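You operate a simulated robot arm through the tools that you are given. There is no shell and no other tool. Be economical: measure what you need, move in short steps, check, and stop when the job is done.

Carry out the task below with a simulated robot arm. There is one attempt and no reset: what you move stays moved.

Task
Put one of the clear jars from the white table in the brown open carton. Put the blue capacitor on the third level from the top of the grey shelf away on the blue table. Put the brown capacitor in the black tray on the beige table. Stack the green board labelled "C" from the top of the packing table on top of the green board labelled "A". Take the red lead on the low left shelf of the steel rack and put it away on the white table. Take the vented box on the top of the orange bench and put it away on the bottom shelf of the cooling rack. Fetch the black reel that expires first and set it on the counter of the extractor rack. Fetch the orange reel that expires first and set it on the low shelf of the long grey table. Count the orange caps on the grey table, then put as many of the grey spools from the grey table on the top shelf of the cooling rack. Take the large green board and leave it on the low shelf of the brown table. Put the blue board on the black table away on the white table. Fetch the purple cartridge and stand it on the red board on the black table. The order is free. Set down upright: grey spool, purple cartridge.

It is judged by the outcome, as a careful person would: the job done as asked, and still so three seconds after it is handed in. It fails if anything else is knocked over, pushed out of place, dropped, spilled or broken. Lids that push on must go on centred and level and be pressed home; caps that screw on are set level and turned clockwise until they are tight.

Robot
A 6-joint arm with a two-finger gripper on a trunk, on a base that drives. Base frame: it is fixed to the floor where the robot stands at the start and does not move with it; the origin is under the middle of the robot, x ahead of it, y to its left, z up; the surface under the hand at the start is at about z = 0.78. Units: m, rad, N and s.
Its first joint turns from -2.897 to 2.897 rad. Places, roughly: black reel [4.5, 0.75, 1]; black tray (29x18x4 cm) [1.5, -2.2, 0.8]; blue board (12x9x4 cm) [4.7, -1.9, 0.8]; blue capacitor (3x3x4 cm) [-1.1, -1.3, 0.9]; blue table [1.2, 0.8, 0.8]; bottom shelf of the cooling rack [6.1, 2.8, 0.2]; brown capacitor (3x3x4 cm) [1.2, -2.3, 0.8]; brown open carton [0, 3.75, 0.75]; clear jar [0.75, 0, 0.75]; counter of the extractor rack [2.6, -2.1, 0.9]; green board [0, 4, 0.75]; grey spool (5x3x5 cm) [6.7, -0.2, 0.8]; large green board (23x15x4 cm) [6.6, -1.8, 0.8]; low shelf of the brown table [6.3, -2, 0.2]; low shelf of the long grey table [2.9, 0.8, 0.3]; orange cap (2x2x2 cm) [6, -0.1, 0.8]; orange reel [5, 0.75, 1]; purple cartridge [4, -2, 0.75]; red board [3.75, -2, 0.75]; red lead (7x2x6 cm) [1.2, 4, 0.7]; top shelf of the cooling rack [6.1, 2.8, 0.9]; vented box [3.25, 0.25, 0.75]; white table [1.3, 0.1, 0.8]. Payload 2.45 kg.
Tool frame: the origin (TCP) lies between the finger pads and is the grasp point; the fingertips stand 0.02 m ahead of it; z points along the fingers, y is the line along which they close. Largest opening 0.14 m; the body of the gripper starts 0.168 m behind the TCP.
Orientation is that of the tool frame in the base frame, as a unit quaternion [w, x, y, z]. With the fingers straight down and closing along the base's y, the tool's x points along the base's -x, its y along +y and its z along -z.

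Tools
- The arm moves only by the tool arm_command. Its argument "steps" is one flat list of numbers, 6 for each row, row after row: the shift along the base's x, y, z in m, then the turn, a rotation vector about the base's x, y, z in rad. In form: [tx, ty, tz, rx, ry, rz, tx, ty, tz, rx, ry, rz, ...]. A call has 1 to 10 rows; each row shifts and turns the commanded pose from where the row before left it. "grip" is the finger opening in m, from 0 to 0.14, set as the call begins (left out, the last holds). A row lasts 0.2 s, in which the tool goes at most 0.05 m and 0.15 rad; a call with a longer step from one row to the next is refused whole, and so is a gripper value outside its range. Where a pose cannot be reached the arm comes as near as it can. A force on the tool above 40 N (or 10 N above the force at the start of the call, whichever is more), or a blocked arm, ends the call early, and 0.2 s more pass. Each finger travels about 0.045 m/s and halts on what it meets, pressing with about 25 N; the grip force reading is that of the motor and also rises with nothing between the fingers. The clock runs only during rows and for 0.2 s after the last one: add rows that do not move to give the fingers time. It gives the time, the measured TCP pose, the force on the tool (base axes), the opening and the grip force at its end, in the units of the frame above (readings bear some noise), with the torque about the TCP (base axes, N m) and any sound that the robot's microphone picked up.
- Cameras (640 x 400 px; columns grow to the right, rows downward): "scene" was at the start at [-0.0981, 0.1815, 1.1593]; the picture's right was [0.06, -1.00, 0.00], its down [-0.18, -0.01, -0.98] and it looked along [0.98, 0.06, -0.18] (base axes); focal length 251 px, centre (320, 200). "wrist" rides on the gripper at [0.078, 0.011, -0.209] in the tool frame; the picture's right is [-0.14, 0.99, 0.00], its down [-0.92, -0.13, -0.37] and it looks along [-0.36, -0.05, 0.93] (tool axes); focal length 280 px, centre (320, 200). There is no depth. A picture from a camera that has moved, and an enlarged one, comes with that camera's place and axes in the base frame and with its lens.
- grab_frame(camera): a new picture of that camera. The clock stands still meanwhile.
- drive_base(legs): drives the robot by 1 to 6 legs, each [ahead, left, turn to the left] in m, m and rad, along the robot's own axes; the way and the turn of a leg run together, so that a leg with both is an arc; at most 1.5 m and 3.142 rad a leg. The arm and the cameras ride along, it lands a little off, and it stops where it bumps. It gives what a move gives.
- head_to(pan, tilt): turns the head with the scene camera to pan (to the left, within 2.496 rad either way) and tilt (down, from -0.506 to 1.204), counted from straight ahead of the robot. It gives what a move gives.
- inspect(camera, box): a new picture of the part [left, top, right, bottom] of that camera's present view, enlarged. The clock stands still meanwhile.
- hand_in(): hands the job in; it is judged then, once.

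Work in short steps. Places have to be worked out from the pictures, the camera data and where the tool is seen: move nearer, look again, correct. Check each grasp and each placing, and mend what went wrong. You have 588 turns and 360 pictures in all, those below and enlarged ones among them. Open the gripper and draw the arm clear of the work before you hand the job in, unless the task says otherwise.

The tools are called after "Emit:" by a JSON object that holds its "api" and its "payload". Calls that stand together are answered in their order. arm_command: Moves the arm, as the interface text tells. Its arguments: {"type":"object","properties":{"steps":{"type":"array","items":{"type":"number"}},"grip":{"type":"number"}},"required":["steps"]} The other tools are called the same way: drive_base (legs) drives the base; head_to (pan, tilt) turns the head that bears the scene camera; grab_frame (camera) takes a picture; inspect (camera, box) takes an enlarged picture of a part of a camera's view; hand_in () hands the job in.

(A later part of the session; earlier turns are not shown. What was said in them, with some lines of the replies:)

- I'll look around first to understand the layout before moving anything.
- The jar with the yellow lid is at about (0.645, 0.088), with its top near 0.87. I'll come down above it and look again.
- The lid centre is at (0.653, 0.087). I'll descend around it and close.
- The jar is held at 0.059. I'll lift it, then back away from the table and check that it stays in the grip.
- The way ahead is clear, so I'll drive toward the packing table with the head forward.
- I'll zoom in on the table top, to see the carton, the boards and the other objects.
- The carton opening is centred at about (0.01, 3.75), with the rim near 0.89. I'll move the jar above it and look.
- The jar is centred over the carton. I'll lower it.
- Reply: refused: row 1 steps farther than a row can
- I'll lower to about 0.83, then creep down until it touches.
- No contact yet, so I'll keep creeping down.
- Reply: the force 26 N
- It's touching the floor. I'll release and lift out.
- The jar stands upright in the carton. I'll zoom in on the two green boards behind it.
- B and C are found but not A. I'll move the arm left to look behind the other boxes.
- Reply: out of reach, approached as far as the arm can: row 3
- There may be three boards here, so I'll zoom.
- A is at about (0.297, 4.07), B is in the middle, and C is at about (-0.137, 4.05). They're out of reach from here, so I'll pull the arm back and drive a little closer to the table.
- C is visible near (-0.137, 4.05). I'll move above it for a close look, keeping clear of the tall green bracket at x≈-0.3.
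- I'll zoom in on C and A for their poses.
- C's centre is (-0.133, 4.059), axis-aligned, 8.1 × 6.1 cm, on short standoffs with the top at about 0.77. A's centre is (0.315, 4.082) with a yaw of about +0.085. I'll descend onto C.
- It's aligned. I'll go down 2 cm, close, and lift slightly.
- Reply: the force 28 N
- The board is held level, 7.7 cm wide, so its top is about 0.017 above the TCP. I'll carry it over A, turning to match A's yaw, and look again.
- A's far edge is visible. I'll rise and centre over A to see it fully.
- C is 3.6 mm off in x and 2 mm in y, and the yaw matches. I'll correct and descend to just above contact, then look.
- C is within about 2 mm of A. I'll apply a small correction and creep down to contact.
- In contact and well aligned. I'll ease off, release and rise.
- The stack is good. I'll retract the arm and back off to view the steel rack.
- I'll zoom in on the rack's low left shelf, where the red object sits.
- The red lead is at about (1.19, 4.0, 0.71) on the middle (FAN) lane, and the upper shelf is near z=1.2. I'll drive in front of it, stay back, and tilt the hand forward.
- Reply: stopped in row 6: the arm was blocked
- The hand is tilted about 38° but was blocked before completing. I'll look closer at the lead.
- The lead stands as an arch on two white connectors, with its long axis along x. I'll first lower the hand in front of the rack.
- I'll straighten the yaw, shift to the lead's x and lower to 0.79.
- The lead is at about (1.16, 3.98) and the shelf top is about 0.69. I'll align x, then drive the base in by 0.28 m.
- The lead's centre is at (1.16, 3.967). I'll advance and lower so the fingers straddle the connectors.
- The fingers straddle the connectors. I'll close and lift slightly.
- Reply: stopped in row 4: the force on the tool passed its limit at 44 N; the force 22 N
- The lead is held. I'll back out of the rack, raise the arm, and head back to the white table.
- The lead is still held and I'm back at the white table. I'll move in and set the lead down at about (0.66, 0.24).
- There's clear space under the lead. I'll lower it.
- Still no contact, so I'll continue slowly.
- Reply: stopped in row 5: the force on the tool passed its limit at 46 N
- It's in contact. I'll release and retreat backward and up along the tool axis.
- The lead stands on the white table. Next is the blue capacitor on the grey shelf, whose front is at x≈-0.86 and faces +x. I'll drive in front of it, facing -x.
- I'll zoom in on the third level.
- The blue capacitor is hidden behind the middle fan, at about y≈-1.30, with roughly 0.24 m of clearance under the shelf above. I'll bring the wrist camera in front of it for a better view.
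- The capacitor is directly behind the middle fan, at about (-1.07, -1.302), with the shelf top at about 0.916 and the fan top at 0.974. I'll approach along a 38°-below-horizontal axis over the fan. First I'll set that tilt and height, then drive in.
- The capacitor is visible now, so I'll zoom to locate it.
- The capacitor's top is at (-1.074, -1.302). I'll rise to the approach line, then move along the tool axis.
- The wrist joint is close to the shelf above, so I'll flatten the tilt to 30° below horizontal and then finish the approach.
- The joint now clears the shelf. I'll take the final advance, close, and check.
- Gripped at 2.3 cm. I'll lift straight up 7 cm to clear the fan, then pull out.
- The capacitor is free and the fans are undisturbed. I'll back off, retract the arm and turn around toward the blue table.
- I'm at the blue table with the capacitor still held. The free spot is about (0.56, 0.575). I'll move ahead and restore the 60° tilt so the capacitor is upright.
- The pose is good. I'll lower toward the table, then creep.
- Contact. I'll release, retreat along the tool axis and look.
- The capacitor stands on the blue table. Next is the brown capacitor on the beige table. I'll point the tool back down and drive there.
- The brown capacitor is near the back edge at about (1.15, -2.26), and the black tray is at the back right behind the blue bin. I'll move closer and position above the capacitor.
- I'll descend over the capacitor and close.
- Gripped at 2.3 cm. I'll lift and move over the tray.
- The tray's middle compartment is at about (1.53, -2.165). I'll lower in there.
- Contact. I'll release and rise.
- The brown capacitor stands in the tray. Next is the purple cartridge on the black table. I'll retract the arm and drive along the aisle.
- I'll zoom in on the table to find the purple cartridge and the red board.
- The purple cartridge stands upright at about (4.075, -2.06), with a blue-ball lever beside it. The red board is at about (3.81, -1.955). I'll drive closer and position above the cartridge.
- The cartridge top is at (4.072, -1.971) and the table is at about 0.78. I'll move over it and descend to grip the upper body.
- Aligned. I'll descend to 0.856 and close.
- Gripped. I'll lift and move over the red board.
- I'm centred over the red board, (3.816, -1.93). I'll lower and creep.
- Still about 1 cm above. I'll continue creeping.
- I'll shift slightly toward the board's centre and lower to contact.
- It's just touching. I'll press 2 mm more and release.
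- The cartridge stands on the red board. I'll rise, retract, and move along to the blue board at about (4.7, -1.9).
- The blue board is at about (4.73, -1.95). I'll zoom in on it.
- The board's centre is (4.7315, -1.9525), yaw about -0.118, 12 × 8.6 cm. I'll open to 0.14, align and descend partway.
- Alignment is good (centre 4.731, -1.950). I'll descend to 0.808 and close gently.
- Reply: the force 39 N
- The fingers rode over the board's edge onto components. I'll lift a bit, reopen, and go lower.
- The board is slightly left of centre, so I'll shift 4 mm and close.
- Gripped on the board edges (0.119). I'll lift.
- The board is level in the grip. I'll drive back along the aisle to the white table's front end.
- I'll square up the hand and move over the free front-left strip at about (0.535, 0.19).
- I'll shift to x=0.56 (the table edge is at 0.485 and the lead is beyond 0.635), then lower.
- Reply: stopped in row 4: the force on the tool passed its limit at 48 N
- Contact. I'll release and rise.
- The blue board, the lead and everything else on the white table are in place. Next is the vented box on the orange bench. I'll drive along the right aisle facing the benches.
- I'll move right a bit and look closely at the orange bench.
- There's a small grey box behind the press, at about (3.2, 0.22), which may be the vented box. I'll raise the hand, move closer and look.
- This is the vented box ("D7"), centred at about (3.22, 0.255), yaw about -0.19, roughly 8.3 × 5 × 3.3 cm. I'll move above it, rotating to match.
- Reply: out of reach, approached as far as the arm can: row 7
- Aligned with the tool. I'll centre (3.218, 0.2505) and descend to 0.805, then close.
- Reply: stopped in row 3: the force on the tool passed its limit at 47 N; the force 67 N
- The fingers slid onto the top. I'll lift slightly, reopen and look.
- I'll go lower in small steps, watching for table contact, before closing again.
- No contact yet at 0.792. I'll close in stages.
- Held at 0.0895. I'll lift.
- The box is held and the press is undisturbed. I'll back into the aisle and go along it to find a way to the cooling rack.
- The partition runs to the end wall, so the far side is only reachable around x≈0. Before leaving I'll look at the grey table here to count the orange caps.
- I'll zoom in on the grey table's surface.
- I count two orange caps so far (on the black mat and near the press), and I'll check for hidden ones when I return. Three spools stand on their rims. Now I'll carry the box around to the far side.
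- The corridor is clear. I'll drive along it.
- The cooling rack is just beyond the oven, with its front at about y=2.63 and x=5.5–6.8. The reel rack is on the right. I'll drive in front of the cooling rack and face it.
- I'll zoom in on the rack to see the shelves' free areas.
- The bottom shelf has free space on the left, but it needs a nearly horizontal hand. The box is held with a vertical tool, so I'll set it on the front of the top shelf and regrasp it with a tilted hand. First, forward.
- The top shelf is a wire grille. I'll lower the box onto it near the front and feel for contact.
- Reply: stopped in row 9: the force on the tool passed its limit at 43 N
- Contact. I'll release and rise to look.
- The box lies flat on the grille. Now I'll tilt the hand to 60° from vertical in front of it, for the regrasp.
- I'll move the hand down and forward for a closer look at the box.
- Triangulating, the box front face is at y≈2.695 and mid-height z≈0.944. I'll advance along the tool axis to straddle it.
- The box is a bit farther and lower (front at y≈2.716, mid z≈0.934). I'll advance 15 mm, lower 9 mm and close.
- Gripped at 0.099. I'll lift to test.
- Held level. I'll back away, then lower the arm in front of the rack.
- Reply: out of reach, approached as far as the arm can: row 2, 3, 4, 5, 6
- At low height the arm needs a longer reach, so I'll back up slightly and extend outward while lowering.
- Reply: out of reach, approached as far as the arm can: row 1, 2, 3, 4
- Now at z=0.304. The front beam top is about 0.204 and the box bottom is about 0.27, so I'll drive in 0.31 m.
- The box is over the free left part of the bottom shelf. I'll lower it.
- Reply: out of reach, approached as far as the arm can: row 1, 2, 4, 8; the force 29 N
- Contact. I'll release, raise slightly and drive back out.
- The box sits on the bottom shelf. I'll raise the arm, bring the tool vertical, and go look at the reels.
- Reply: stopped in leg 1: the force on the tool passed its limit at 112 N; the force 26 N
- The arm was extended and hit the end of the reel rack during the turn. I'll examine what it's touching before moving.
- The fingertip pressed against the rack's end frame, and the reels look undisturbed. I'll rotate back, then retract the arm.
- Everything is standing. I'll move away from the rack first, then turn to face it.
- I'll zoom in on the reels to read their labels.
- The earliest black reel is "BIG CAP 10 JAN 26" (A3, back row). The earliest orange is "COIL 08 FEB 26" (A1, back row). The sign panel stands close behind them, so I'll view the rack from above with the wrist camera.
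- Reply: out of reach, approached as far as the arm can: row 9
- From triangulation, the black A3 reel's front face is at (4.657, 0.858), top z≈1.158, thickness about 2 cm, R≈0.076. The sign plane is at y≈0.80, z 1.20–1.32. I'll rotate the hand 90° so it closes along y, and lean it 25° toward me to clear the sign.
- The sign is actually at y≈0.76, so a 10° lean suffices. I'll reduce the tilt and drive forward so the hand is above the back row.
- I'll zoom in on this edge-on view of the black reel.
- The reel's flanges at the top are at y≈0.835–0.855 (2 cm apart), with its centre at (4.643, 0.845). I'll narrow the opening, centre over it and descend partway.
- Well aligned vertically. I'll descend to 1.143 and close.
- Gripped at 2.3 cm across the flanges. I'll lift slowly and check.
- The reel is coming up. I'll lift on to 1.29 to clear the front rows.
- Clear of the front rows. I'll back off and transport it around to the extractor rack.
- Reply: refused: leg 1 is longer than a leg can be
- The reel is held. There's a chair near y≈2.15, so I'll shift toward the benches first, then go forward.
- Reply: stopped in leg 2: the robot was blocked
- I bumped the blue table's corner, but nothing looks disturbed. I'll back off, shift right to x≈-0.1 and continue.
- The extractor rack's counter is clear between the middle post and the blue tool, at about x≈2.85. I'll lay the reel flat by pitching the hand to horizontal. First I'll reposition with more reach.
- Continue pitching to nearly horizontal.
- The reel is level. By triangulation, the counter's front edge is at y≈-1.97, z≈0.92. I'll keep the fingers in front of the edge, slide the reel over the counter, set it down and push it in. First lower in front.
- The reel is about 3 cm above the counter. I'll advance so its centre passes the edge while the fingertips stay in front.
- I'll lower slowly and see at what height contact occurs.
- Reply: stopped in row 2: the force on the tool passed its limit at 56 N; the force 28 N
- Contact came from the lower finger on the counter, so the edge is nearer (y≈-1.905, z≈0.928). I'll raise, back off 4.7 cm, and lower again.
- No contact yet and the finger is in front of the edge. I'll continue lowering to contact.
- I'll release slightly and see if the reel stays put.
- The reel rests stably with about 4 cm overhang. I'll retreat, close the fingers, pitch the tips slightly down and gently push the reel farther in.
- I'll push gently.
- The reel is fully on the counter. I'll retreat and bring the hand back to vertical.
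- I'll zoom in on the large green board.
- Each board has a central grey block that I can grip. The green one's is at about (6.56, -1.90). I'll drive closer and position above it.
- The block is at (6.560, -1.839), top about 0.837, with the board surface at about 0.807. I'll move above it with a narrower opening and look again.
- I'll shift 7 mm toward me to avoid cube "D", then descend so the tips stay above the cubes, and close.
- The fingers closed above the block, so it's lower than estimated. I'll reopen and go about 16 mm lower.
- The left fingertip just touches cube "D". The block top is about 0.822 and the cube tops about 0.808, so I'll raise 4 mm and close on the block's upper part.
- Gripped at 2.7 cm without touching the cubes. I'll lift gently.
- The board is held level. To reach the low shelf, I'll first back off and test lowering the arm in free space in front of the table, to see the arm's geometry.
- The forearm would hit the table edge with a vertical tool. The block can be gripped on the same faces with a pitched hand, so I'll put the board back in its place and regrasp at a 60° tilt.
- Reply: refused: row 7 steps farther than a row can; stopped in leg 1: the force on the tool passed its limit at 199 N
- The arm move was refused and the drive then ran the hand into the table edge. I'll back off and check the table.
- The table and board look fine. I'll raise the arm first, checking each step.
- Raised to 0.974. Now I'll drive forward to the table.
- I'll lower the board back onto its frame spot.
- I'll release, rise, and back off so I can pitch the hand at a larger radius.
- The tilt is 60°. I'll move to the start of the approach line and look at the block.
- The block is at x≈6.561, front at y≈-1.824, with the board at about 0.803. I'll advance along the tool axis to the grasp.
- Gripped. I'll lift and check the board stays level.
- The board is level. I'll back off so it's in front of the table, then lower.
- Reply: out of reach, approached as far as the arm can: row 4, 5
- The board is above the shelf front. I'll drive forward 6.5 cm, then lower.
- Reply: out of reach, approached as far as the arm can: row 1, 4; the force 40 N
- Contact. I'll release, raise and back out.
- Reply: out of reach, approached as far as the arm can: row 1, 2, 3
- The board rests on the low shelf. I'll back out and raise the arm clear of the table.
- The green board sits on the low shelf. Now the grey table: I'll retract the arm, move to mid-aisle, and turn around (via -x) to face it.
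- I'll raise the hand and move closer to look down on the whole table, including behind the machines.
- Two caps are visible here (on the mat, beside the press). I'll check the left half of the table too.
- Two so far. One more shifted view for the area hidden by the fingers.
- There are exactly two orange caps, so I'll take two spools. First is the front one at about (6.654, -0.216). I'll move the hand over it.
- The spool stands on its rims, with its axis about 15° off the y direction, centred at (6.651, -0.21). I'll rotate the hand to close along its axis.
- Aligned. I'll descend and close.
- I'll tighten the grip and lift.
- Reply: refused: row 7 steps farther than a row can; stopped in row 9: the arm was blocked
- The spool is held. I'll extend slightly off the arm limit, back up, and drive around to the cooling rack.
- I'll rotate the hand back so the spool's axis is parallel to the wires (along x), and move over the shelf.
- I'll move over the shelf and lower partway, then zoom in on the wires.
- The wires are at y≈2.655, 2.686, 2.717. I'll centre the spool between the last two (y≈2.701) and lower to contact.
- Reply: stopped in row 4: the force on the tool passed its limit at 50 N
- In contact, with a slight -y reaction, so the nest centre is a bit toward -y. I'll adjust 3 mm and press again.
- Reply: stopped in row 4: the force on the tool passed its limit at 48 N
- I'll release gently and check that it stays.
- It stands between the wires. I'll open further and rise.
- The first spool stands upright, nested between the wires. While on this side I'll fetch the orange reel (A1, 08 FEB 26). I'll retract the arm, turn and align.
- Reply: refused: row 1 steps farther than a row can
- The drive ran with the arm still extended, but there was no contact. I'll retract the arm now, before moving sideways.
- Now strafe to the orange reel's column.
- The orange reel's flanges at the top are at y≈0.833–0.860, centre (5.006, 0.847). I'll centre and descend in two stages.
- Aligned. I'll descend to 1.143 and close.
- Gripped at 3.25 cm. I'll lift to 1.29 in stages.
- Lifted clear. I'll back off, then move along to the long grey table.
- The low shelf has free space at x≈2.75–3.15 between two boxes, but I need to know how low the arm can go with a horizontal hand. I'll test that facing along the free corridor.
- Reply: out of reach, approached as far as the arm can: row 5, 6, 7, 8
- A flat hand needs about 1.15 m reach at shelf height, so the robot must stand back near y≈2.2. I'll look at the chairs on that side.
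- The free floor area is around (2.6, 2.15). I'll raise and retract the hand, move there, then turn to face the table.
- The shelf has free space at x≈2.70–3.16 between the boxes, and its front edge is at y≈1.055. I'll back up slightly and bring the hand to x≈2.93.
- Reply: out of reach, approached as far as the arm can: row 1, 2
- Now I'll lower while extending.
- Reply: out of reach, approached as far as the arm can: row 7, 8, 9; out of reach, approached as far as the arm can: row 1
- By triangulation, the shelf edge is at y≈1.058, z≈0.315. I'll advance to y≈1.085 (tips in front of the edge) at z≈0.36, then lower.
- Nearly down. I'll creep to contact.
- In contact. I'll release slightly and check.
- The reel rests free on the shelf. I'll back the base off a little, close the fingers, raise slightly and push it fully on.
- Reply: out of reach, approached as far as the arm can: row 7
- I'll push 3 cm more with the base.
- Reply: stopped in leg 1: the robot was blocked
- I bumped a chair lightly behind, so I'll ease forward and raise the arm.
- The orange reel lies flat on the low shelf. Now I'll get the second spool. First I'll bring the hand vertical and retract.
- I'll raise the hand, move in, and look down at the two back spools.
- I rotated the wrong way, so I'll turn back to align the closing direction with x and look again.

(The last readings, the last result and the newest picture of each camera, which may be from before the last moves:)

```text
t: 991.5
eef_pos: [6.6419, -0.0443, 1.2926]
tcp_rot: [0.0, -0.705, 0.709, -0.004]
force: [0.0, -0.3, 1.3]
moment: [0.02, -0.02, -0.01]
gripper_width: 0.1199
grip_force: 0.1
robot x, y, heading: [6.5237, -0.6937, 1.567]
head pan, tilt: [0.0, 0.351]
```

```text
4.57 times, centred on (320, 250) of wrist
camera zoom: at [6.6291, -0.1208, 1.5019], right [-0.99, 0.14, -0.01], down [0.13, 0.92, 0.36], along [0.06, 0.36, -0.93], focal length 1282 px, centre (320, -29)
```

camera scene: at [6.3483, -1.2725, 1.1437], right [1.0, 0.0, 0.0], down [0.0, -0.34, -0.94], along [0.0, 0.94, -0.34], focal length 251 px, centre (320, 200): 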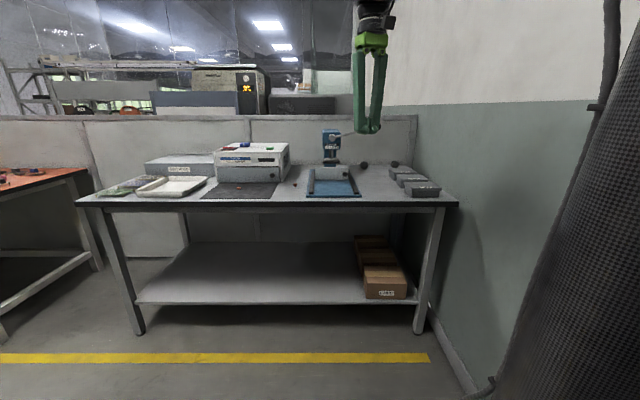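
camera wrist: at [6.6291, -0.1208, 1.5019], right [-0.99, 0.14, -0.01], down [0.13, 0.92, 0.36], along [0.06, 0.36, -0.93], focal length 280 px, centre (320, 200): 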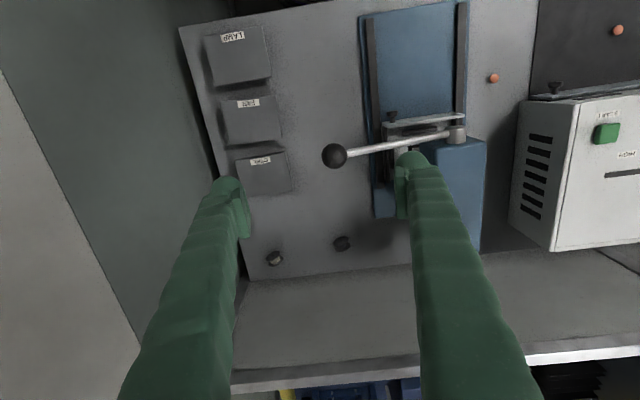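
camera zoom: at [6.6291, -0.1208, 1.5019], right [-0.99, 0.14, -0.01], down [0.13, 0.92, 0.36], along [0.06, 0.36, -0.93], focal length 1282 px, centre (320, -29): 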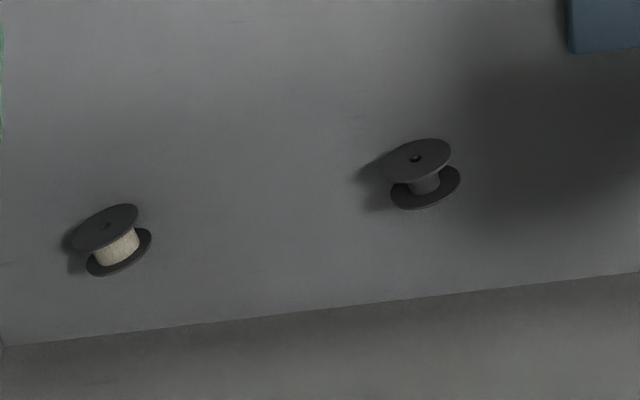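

The middle back spool is empty, so I'll take the wound one at (6.835, 0.313), which matches the first. I'll move the base closer and rotate the hand to its axis.

Emit:
{"api": "drive_base", "payload": {"legs": [[0.1, -0.1, 0]]}}

Emit:
{"api": "arm_command", "payload": {"steps": [0.005, 0.01, 0, 0, 0, -0.145, 0.005, 0.01, 0, 0, 0, -0.145, 0.005, 0.01, 0, 0, 0, -0.145, 0.005, 0.01, -0.01, 0, 0, -0.145, 0.005, 0.015, -0.02, 0, 0, -0.145, 0.005, 0.02, -0.025, 0, 0, -0.145, 0.01, 0.025, -0.025, 0, 0, -0.145, 0.01, 0.025, -0.03, 0, 0, -0.145, 0.01, 0.03, -0.03, 0, 0, -0.126], "grip": 0.08}}

Emit:
{"api": "grab_frame", "payload": {"camera": "wrist"}}

```text
t: 992.8
eef_pos: [6.7418, 0.0553, 1.2921]
tcp_rot: [0.0, -0.705, 0.709, -0.004]
force: [0.4, -1.0, -0.5]
moment: [0.01, -0.03, 0.0]
gripper_width: 0.1199
grip_force: 0.1
robot x, y, heading: [6.6277, -0.5935, 1.567]
head pan, tilt: [0.0, 0.351]
```

```text
t: 994.8
eef_pos: [6.8016, 0.2089, 1.152]
tcp_rot: [-0.003, -0.139, 0.99, -0.004]
force: [-0.6, -0.2, 0.4]
moment: [0.07, -0.01, 0.03]
gripper_width: 0.0797
grip_force: 0.0
robot x, y, heading: [6.6251, -0.5942, 1.567]
head pan, tilt: [0.0, 0.351]
```

```text
77 pictures are left
camera wrist: at [6.7244, 0.2004, 1.3619], right [-0.14, 0.99, -0.01], down [0.92, 0.13, 0.36], along [0.36, 0.05, -0.93], focal length 280 px, centre (320, 200)
```

wrist: 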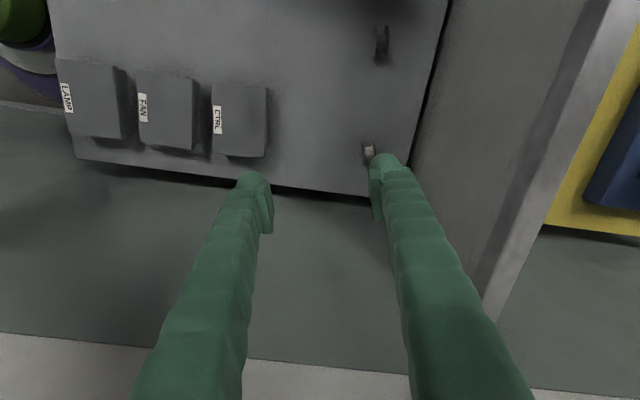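

The spool is at (6.827, 0.316). The partition is about 9 cm behind it, so I'll use a narrow opening and descend above it.

Emit:
{"api": "arm_command", "payload": {"steps": [0.006, 0.027, -0.038, 0, 0, 0, 0.006, 0.027, -0.038, 0, 0, 0, 0.006, 0.027, -0.038, 0, 0, 0, 0.007, 0.025, -0.038, 0, 0, 0, 0, 0, 0, 0, 0, 0], "grip": 0.055}}

Emit:
{"api": "grab_frame", "payload": {"camera": "wrist"}}

```text
t: 996.0
eef_pos: [6.8269, 0.317, 1.0008]
tcp_rot: [-0.003, -0.14, 0.99, -0.003]
force: [0.1, -0.4, -0.5]
moment: [0.01, -0.01, -0.02]
gripper_width: 0.0553
grip_force: 0.0
robot x, y, heading: [6.6246, -0.5914, 1.563]
head pan, tilt: [0.0, 0.351]
```

```text
76 pictures are left
camera wrist: at [6.749, 0.3078, 1.2101], right [-0.14, 0.99, -0.01], down [0.92, 0.13, 0.36], along [0.36, 0.05, -0.93], focal length 280 px, centre (320, 200)
```

wrist: 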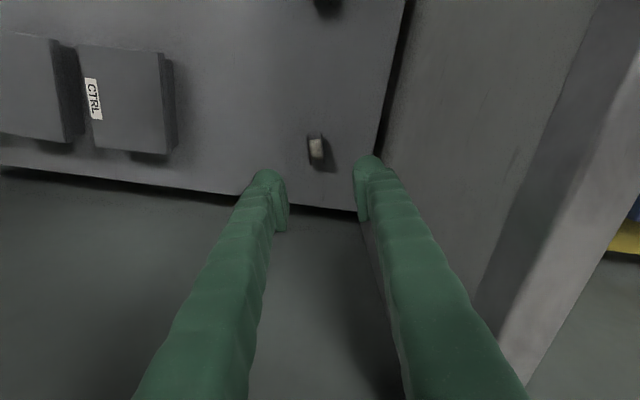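

Emit:
{"api": "arm_command", "payload": {"steps": [0.003, -0.002, -0.04, 0, 0, 0, 0, 0, -0.04, 0, 0, 0, 0, 0, -0.04, 0, 0, 0, 0, 0, -0.04, 0, 0, 0, 0, 0, -0.025, 0, 0, 0, 0, 0, 0, 0, 0, 0]}}

Emit:
{"api": "inspect", "payload": {"camera": "wrist", "box": [240, 110, 400, 240]}}

```text
t: 997.4
eef_pos: [6.8297, 0.3134, 0.8154]
tcp_rot: [-0.004, -0.139, 0.99, -0.003]
force: [0.1, -0.1, 0.0]
moment: [0.01, -0.01, -0.01]
gripper_width: 0.0552
grip_force: 0.0
robot x, y, heading: [6.6284, -0.598, 1.565]
head pan, tilt: [0.0, 0.351]
```

```text
3.08 times, centred on (320, 175) of wrist
camera zoom: at [6.7521, 0.3044, 1.0246], right [-0.14, 0.99, -0.01], down [0.92, 0.13, 0.36], along [0.36, 0.05, -0.93], focal length 863 px, centre (320, 277)
```

zoom: 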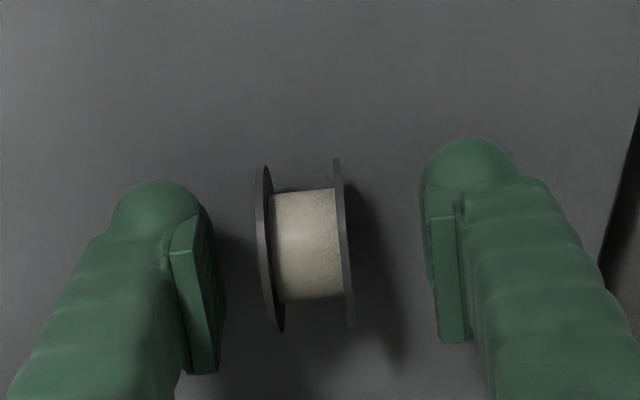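

Emit:
{"api": "arm_command", "payload": {"steps": [-0.002, -0.005, -0.009, 0, 0, 0, 0, 0, 0, 0, 0, 0]}}

Emit:
{"api": "arm_command", "payload": {"steps": [0, 0, 0, 0, 0, 0, 0, 0, 0, 0, 0, 0, 0, 0, 0, 0, 0, 0, 0, 0, 0, 0, 0, 0], "grip": 0.005}}

Emit:
{"api": "inspect", "payload": {"camera": "wrist", "box": [240, 110, 400, 240]}}

```text
t: 998.0
eef_pos: [6.8285, 0.3089, 0.8059]
tcp_rot: [-0.003, -0.139, 0.99, -0.004]
force: [0.1, 0.6, -0.5]
moment: [-0.05, -0.01, 0.01]
gripper_width: 0.0551
grip_force: 0.2
robot x, y, heading: [6.6252, -0.5935, 1.564]
head pan, tilt: [0.0, 0.351]
```

```text
t: 999.0
eef_pos: [6.828, 0.3093, 0.8075]
tcp_rot: [-0.003, -0.139, 0.99, -0.003]
force: [-0.4, -0.3, -0.5]
moment: [-0.01, -0.01, 0.02]
gripper_width: 0.0204
grip_force: 24.8
robot x, y, heading: [6.6277, -0.5996, 1.568]
head pan, tilt: [0.0, 0.351]
```

```text
3.08 times, centred on (320, 175) of wrist
camera zoom: at [6.75, 0.2992, 1.016], right [-0.14, 0.99, -0.01], down [0.92, 0.13, 0.36], along [0.36, 0.05, -0.93], focal length 863 px, centre (320, 277)
```

zoom: 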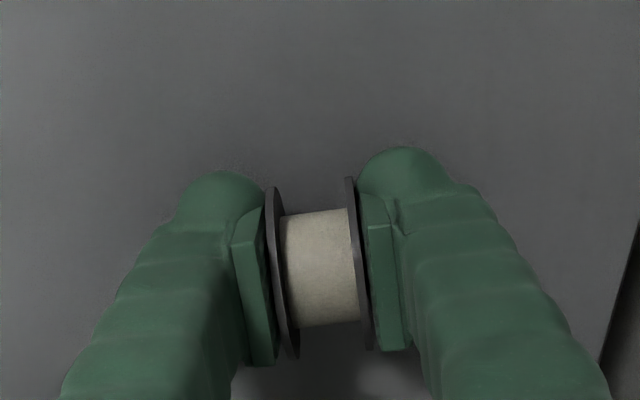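

Gripped. I'll lift straight up, then retract.

Emit:
{"api": "arm_command", "payload": {"steps": [0, 0, 0.03, 0, 0, 0, 0, 0, 0.045, 0, 0, 0, 0, -0.005, 0.045, 0, 0, 0, 0, -0.01, 0.045, 0, 0, 0, 0, -0.02, 0.04, 0, 0, 0, 0, -0.025, 0.04, 0, 0, 0, 0, -0.03, 0.035, 0, 0, 0, 0, -0.03, 0.035, 0, 0, 0, 0, -0.04, 0.02, 0, 0, 0]}}

Emit:
{"api": "arm_command", "payload": {"steps": [0, -0.04, 0, 0, 0, 0, -0.005, -0.04, 0, 0, 0, 0, -0.01, -0.03, 0, 0, 0, 0, -0.02, -0.02, 0, 0, 0, 0]}}

Emit:
{"api": "grab_frame", "payload": {"camera": "wrist"}}

```text
t: 1001.0
eef_pos: [6.8268, 0.1487, 1.1413]
tcp_rot: [-0.004, -0.14, 0.99, -0.003]
force: [0.8, 0.8, -0.4]
moment: [-0.08, 0.04, -0.03]
gripper_width: 0.0204
grip_force: 25.0
robot x, y, heading: [6.625, -0.5941, 1.564]
head pan, tilt: [0.0, 0.351]
```

```text
t: 1002.0
eef_pos: [6.7921, 0.0206, 1.1411]
tcp_rot: [-0.003, -0.139, 0.99, -0.003]
force: [-0.9, 0.1, -0.4]
moment: [-0.04, 0.05, 0.06]
gripper_width: 0.02
grip_force: 24.6
robot x, y, heading: [6.6247, -0.594, 1.569]
head pan, tilt: [0.0, 0.351]
```

```text
73 pictures are left
camera wrist: at [6.7154, 0.0099, 1.3506], right [-0.14, 0.99, -0.01], down [0.92, 0.13, 0.36], along [0.36, 0.05, -0.93], focal length 280 px, centre (320, 200)
```

wrist: 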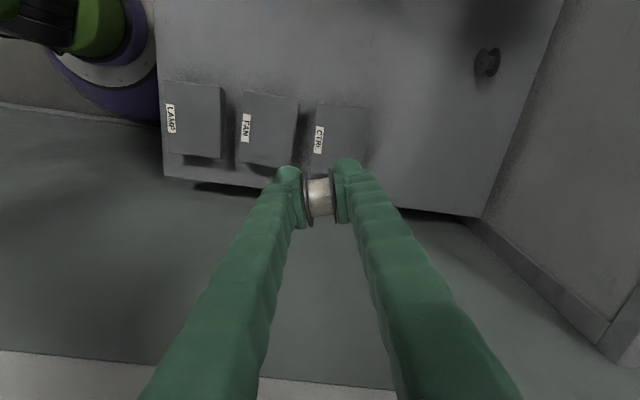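

Held. I'll back out and repeat the drive around to the cooling rack.

Emit:
{"api": "drive_base", "payload": {"legs": [[-0.54, 0, 0]]}}

Emit:
{"api": "arm_command", "payload": {"steps": [-0.045, 0, 0, 0, 0, 0, -0.045, 0, 0, 0, 0, 0, -0.045, 0, 0, 0, 0, 0]}}

Emit:
{"api": "drive_base", "payload": {"legs": [[0, 1.5, 0], [0, 1.5, 0], [0, 1.5, 0], [0, 1.5, 0], [0, 0.7, 0]]}}

```text
t: 1005.1
eef_pos: [6.7906, -0.519, 1.1407]
tcp_rot: [-0.002, -0.14, 0.99, -0.003]
force: [-0.4, 0.5, -0.3]
moment: [-0.01, 0.0, 0.01]
gripper_width: 0.02
grip_force: 24.9
robot x, y, heading: [6.6203, -1.1338, 1.563]
head pan, tilt: [0.0, 0.351]
```

```text
t: 1006.0
eef_pos: [6.6556, -0.5182, 1.1427]
tcp_rot: [-0.003, -0.14, 0.99, -0.003]
force: [0.1, -0.6, -0.6]
moment: [-0.02, 0.04, 0.01]
gripper_width: 0.0201
grip_force: 25.1
robot x, y, heading: [6.6271, -1.1307, 1.568]
head pan, tilt: [0.0, 0.351]
```

```text
t: 1037.9
eef_pos: [-0.0327, -0.3873, 1.1419]
tcp_rot: [-0.004, -0.13, 0.991, -0.003]
force: [-1.0, -0.5, -0.4]
moment: [0.0, 0.0, 0.04]
gripper_width: 0.0201
grip_force: 25.0
robot x, y, heading: [-0.0741, -1.0019, 1.547]
head pan, tilt: [0.0, 0.351]
```

Emit:
{"api": "drive_base", "payload": {"legs": [[1.3, 0, 0.02], [1.3, 0.05, 0], [0, 0, -1.571], [1.45, 0, 0], [1.45, 0, 0], [1.45, 0, 0]]}}

```text
t: 1074.9
eef_pos: [4.8668, 1.4411, 1.1408]
tcp_rot: [-0.004, 0.613, 0.79, 0.001]
force: [0.3, 0.3, 0.1]
moment: [-0.03, 0.01, -0.03]
gripper_width: 0.0201
grip_force: 25.0
robot x, y, heading: [4.2551, 1.4887, -0.035]
head pan, tilt: [0.0, 0.351]
```

Emit:
{"api": "drive_base", "payload": {"legs": [[0, 0.1, 0.035], [1.2, 0, 0], [0.58, 0, 0], [0, 0, 1.571]]}}

Emit:
{"api": "grab_frame", "payload": {"camera": "scene"}}

```text
t: 1088.4
eef_pos: [6.0499, 2.221, 1.1409]
tcp_rot: [-0.004, -0.148, 0.989, -0.003]
force: [0.5, 0.2, -0.1]
moment: [0.03, -0.01, 0.01]
gripper_width: 0.0202
grip_force: 25.3
robot x, y, heading: [6.0317, 1.6099, 1.582]
head pan, tilt: [0.0, 0.351]
```

```text
72 pictures are left
camera scene: at [5.8533, 1.5086, 1.1437], right [1.0, 0.01, 0.0], down [0.0, -0.34, -0.94], along [-0.01, 0.94, -0.34], focal length 251 px, centre (320, 200)
```

scene: 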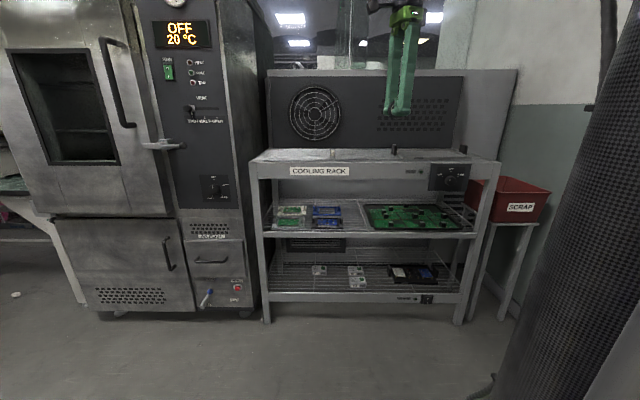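

The first spool still stands. I'll rotate the hand so the spool's axis is along x and drive in.

Emit:
{"api": "arm_command", "payload": {"steps": [-0.02, 0, 0, 0, 0, 0.1415, -0.02, 0, 0, 0, 0, 0.1415, -0.02, 0, 0, 0, 0, 0.1415, -0.02, 0, 0, 0, 0, 0.1415, -0.02, 0, 0, 0, 0, 0.1415, -0.02, 0, 0, 0, 0, 0.1415, -0.02, 0, 0, 0, 0, 0.1415, -0.02, 0, 0, 0, 0, 0.1415, -0.02, 0, 0, 0, 0, 0.1415]}}

Emit:
{"api": "drive_base", "payload": {"legs": [[0.32, 0.08, -0.01]]}}

Emit:
{"api": "grab_frame", "payload": {"camera": "wrist"}}

```text
t: 1090.4
eef_pos: [5.87, 2.2221, 1.1425]
tcp_rot: [0.001, 0.707, -0.707, 0.004]
force: [0.5, 1.0, 0.0]
moment: [-0.01, 0.01, 0.01]
gripper_width: 0.0203
grip_force: 25.2
robot x, y, heading: [6.0301, 1.6083, 1.577]
head pan, tilt: [0.0, 0.351]
```

```text
t: 1092.6
eef_pos: [5.7911, 2.542, 1.1425]
tcp_rot: [0.0, -0.704, 0.71, -0.005]
force: [-0.1, -0.4, 0.2]
moment: [-0.01, -0.01, -0.03]
gripper_width: 0.0203
grip_force: 25.1
robot x, y, heading: [5.9451, 1.9258, 1.58]
head pan, tilt: [0.0, 0.351]
```

```text
71 pictures are left
camera wrist: at [5.7789, 2.4641, 1.3517], right [-0.99, 0.15, -0.01], down [0.13, 0.92, 0.36], along [0.06, 0.36, -0.93], focal length 280 px, centre (320, 200)
```

wrist: 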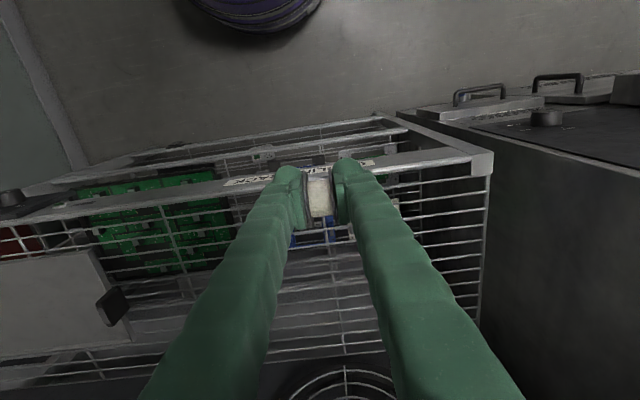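

There's a cross wire near x≈5.80, so I'll aim for x≈5.76 and the same wire gap. I'll move over and lower partway.

Emit:
{"api": "arm_command", "payload": {"steps": [-0.008, 0.04, -0.02, 0, 0, 0, -0.008, 0.04, -0.02, 0, 0, 0, -0.008, 0.04, -0.02, 0, 0, 0, -0.006, 0.038, -0.025, 0, 0, 0, 0, 0, -0.04, 0, 0, 0, 0, 0, -0.02, 0, 0, 0, 0, 0, 0, 0, 0, 0]}}

Emit:
{"api": "grab_frame", "payload": {"camera": "wrist"}}

Emit:
{"api": "inspect", "payload": {"camera": "wrist", "box": [230, 60, 430, 220]}}

```text
t: 1094.2
eef_pos: [5.7621, 2.698, 0.9965]
tcp_rot: [-0.001, -0.705, 0.71, -0.004]
force: [0.3, -0.6, -0.5]
moment: [0.0, 0.03, 0.01]
gripper_width: 0.0197
grip_force: 25.1
robot x, y, heading: [5.9427, 1.9228, 1.572]
head pan, tilt: [0.0, 0.351]
```

```text
70 pictures are left
camera wrist: at [5.7492, 2.6215, 1.2057], right [-0.99, 0.15, -0.01], down [0.13, 0.92, 0.36], along [0.06, 0.36, -0.93], focal length 280 px, centre (320, 200)
```

wrist: 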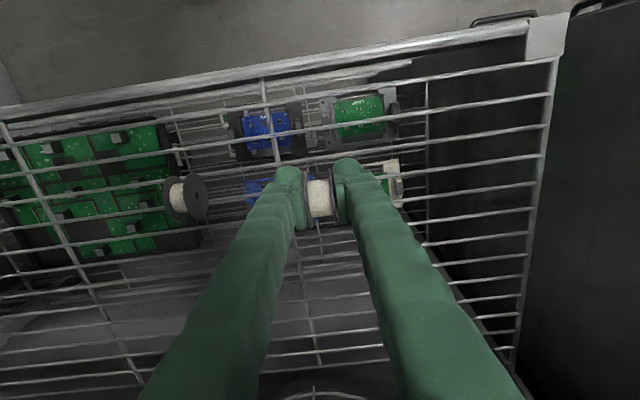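

```text
2.50 times, centred on (330, 140) of wrist
camera zoom: at [5.7492, 2.6215, 1.2057], right [-0.99, 0.15, -0.01], down [0.13, 0.92, 0.36], along [0.06, 0.36, -0.93], focal length 701 px, centre (295, 350)
```

zoom: 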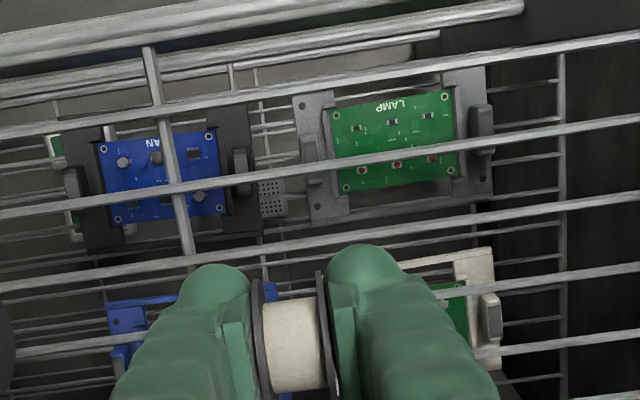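

The wires are at y≈2.689 and 2.720, so the gap centre is about 2.704. I'll adjust and lower to contact.

Emit:
{"api": "arm_command", "payload": {"steps": [0, 0.005, -0.02, 0, 0, 0, 0, 0, -0.02, 0, 0, 0, 0, 0, -0.005, 0, 0, 0, 0, 0, -0.003, 0, 0, 0, 0, 0, -0.003, 0, 0, 0, 0, 0, -0.002, 0, 0, 0, 0, 0, -0.002, 0, 0, 0, 0, 0, -0.002, 0, 0, 0]}}

```text
t: 1096.0
eef_pos: [5.7613, 2.7041, 0.9413]
tcp_rot: [0.0, -0.704, 0.71, -0.004]
force: [-0.6, -1.4, 17.8]
moment: [0.07, 0.01, 0.01]
gripper_width: 0.0199
grip_force: 24.6
robot x, y, heading: [5.9449, 1.9219, 1.577]
head pan, tilt: [0.0, 0.351]
```

Contact, nearly vertical. I'll release gently and check.

Emit:
{"api": "arm_command", "payload": {"steps": [0, 0, 0.001, 0, 0, 0, 0, 0, 0, 0, 0, 0, 0, 0, 0, 0, 0, 0], "grip": 0.03}}

Emit:
{"api": "arm_command", "payload": {"steps": [0, 0, 0, 0, 0, 0, 0, 0, 0, 0, 0, 0, 0, 0, 0, 0, 0, 0], "grip": 0.045}}

Emit:
{"api": "inspect", "payload": {"camera": "scene", "box": [260, 90, 380, 180]}}

```text
t: 1096.8
eef_pos: [5.7621, 2.7038, 0.9404]
tcp_rot: [-0.001, -0.704, 0.71, -0.005]
force: [-0.3, -0.1, -0.4]
moment: [0.0, 0.0, 0.0]
gripper_width: 0.0299
grip_force: 0.1
robot x, y, heading: [5.9452, 1.9245, 1.579]
head pan, tilt: [0.0, 0.351]
```

```text
t: 1097.6
eef_pos: [5.7629, 2.7036, 0.9415]
tcp_rot: [-0.001, -0.704, 0.71, -0.004]
force: [0.1, -0.7, 0.1]
moment: [-0.04, 0.01, 0.01]
gripper_width: 0.0448
grip_force: 0.1
robot x, y, heading: [5.9474, 1.9244, 1.575]
head pan, tilt: [0.0, 0.351]
```

```text
4.44 times, centred on (320, 135) of scene
camera zoom: at [5.7694, 1.8272, 1.1437], right [1.0, 0.0, 0.0], down [0.0, -0.34, -0.94], along [0.0, 0.94, -0.34], focal length 1117 px, centre (320, 489)
```

zoom: 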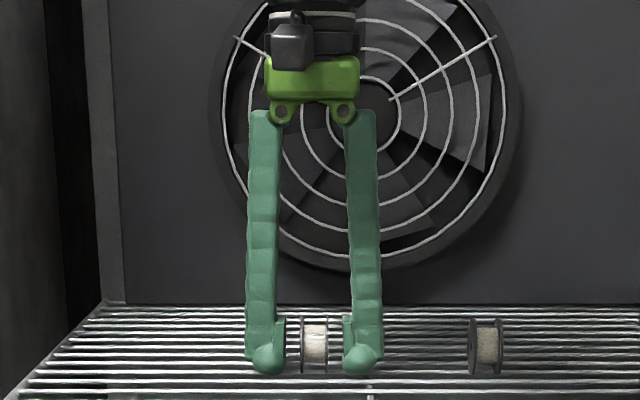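

Both spools stand. I'll rise and retract, then check.

Emit:
{"api": "arm_command", "payload": {"steps": [0, 0, 0.015, 0, 0, 0, 0, 0, 0.04, 0, 0, 0, 0, 0, 0.045, 0, 0, 0, 0, 0, 0.045, 0, 0, 0, 0, -0.01, 0.03, 0, 0, 0, 0, -0.04, 0.01, 0, 0, 0, 0, -0.045, 0, 0, 0, 0, 0, -0.045, 0, 0, 0, 0]}}

Emit:
{"api": "drive_base", "payload": {"legs": [[-0.25, 0, 0]]}}

Emit:
{"api": "inspect", "payload": {"camera": "scene", "box": [240, 90, 500, 330]}}

```text
t: 1099.4
eef_pos: [5.7612, 2.5648, 1.1272]
tcp_rot: [0.0, -0.704, 0.71, -0.005]
force: [-0.3, 0.9, -0.3]
moment: [-0.1, 0.0, 0.01]
gripper_width: 0.0449
grip_force: 0.0
robot x, y, heading: [5.9447, 1.9245, 1.573]
head pan, tilt: [0.0, 0.351]
```

```text
t: 1101.2
eef_pos: [5.7631, 2.3167, 1.126]
tcp_rot: [-0.001, -0.703, 0.711, -0.005]
force: [0.4, -0.5, 0.0]
moment: [0.01, -0.02, 0.03]
gripper_width: 0.0449
grip_force: 0.0
robot x, y, heading: [5.9481, 1.6769, 1.577]
head pan, tilt: [0.0, 0.351]
```

```text
1.67 times, centred on (370, 210) of scene
camera zoom: at [5.7701, 1.5785, 1.1437], right [1.0, 0.0, 0.0], down [0.0, -0.34, -0.94], along [0.0, 0.94, -0.34], focal length 419 px, centre (237, 183)
```

zoom: 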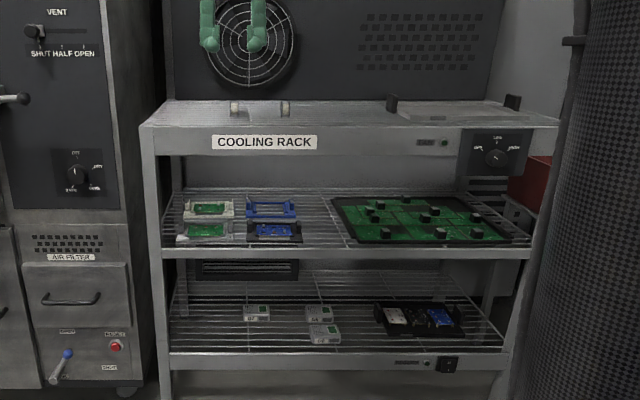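

Both spools stand on the top shelf, the vented box is on the bottom shelf, and everything else is placed. The gripper is open and the arm is clear, so I'm handing in.

Emit:
{"api": "hand_in", "payload": {}}

```text
The job is handed in.
```

I finished all twelve parts of the job and handed it in; I don't have the judge's result.

- **Spools:** I counted two orange caps, so I moved two spools. I took the two wound with wire and left the third, which is empty. They stand on their rims, as I found them; I took that as upright.
- **Reels:** I took black "10 JAN 26" and orange "08 FEB 26". Both lie flat where they were set down.
- **Bumps:** I hit the reel rack's end frame (112 N), the brown table's edge (199 N), the blue table's corner and a chair. Nothing I could see on the rack or tables moved, but I did not look at the chair again afterwards.
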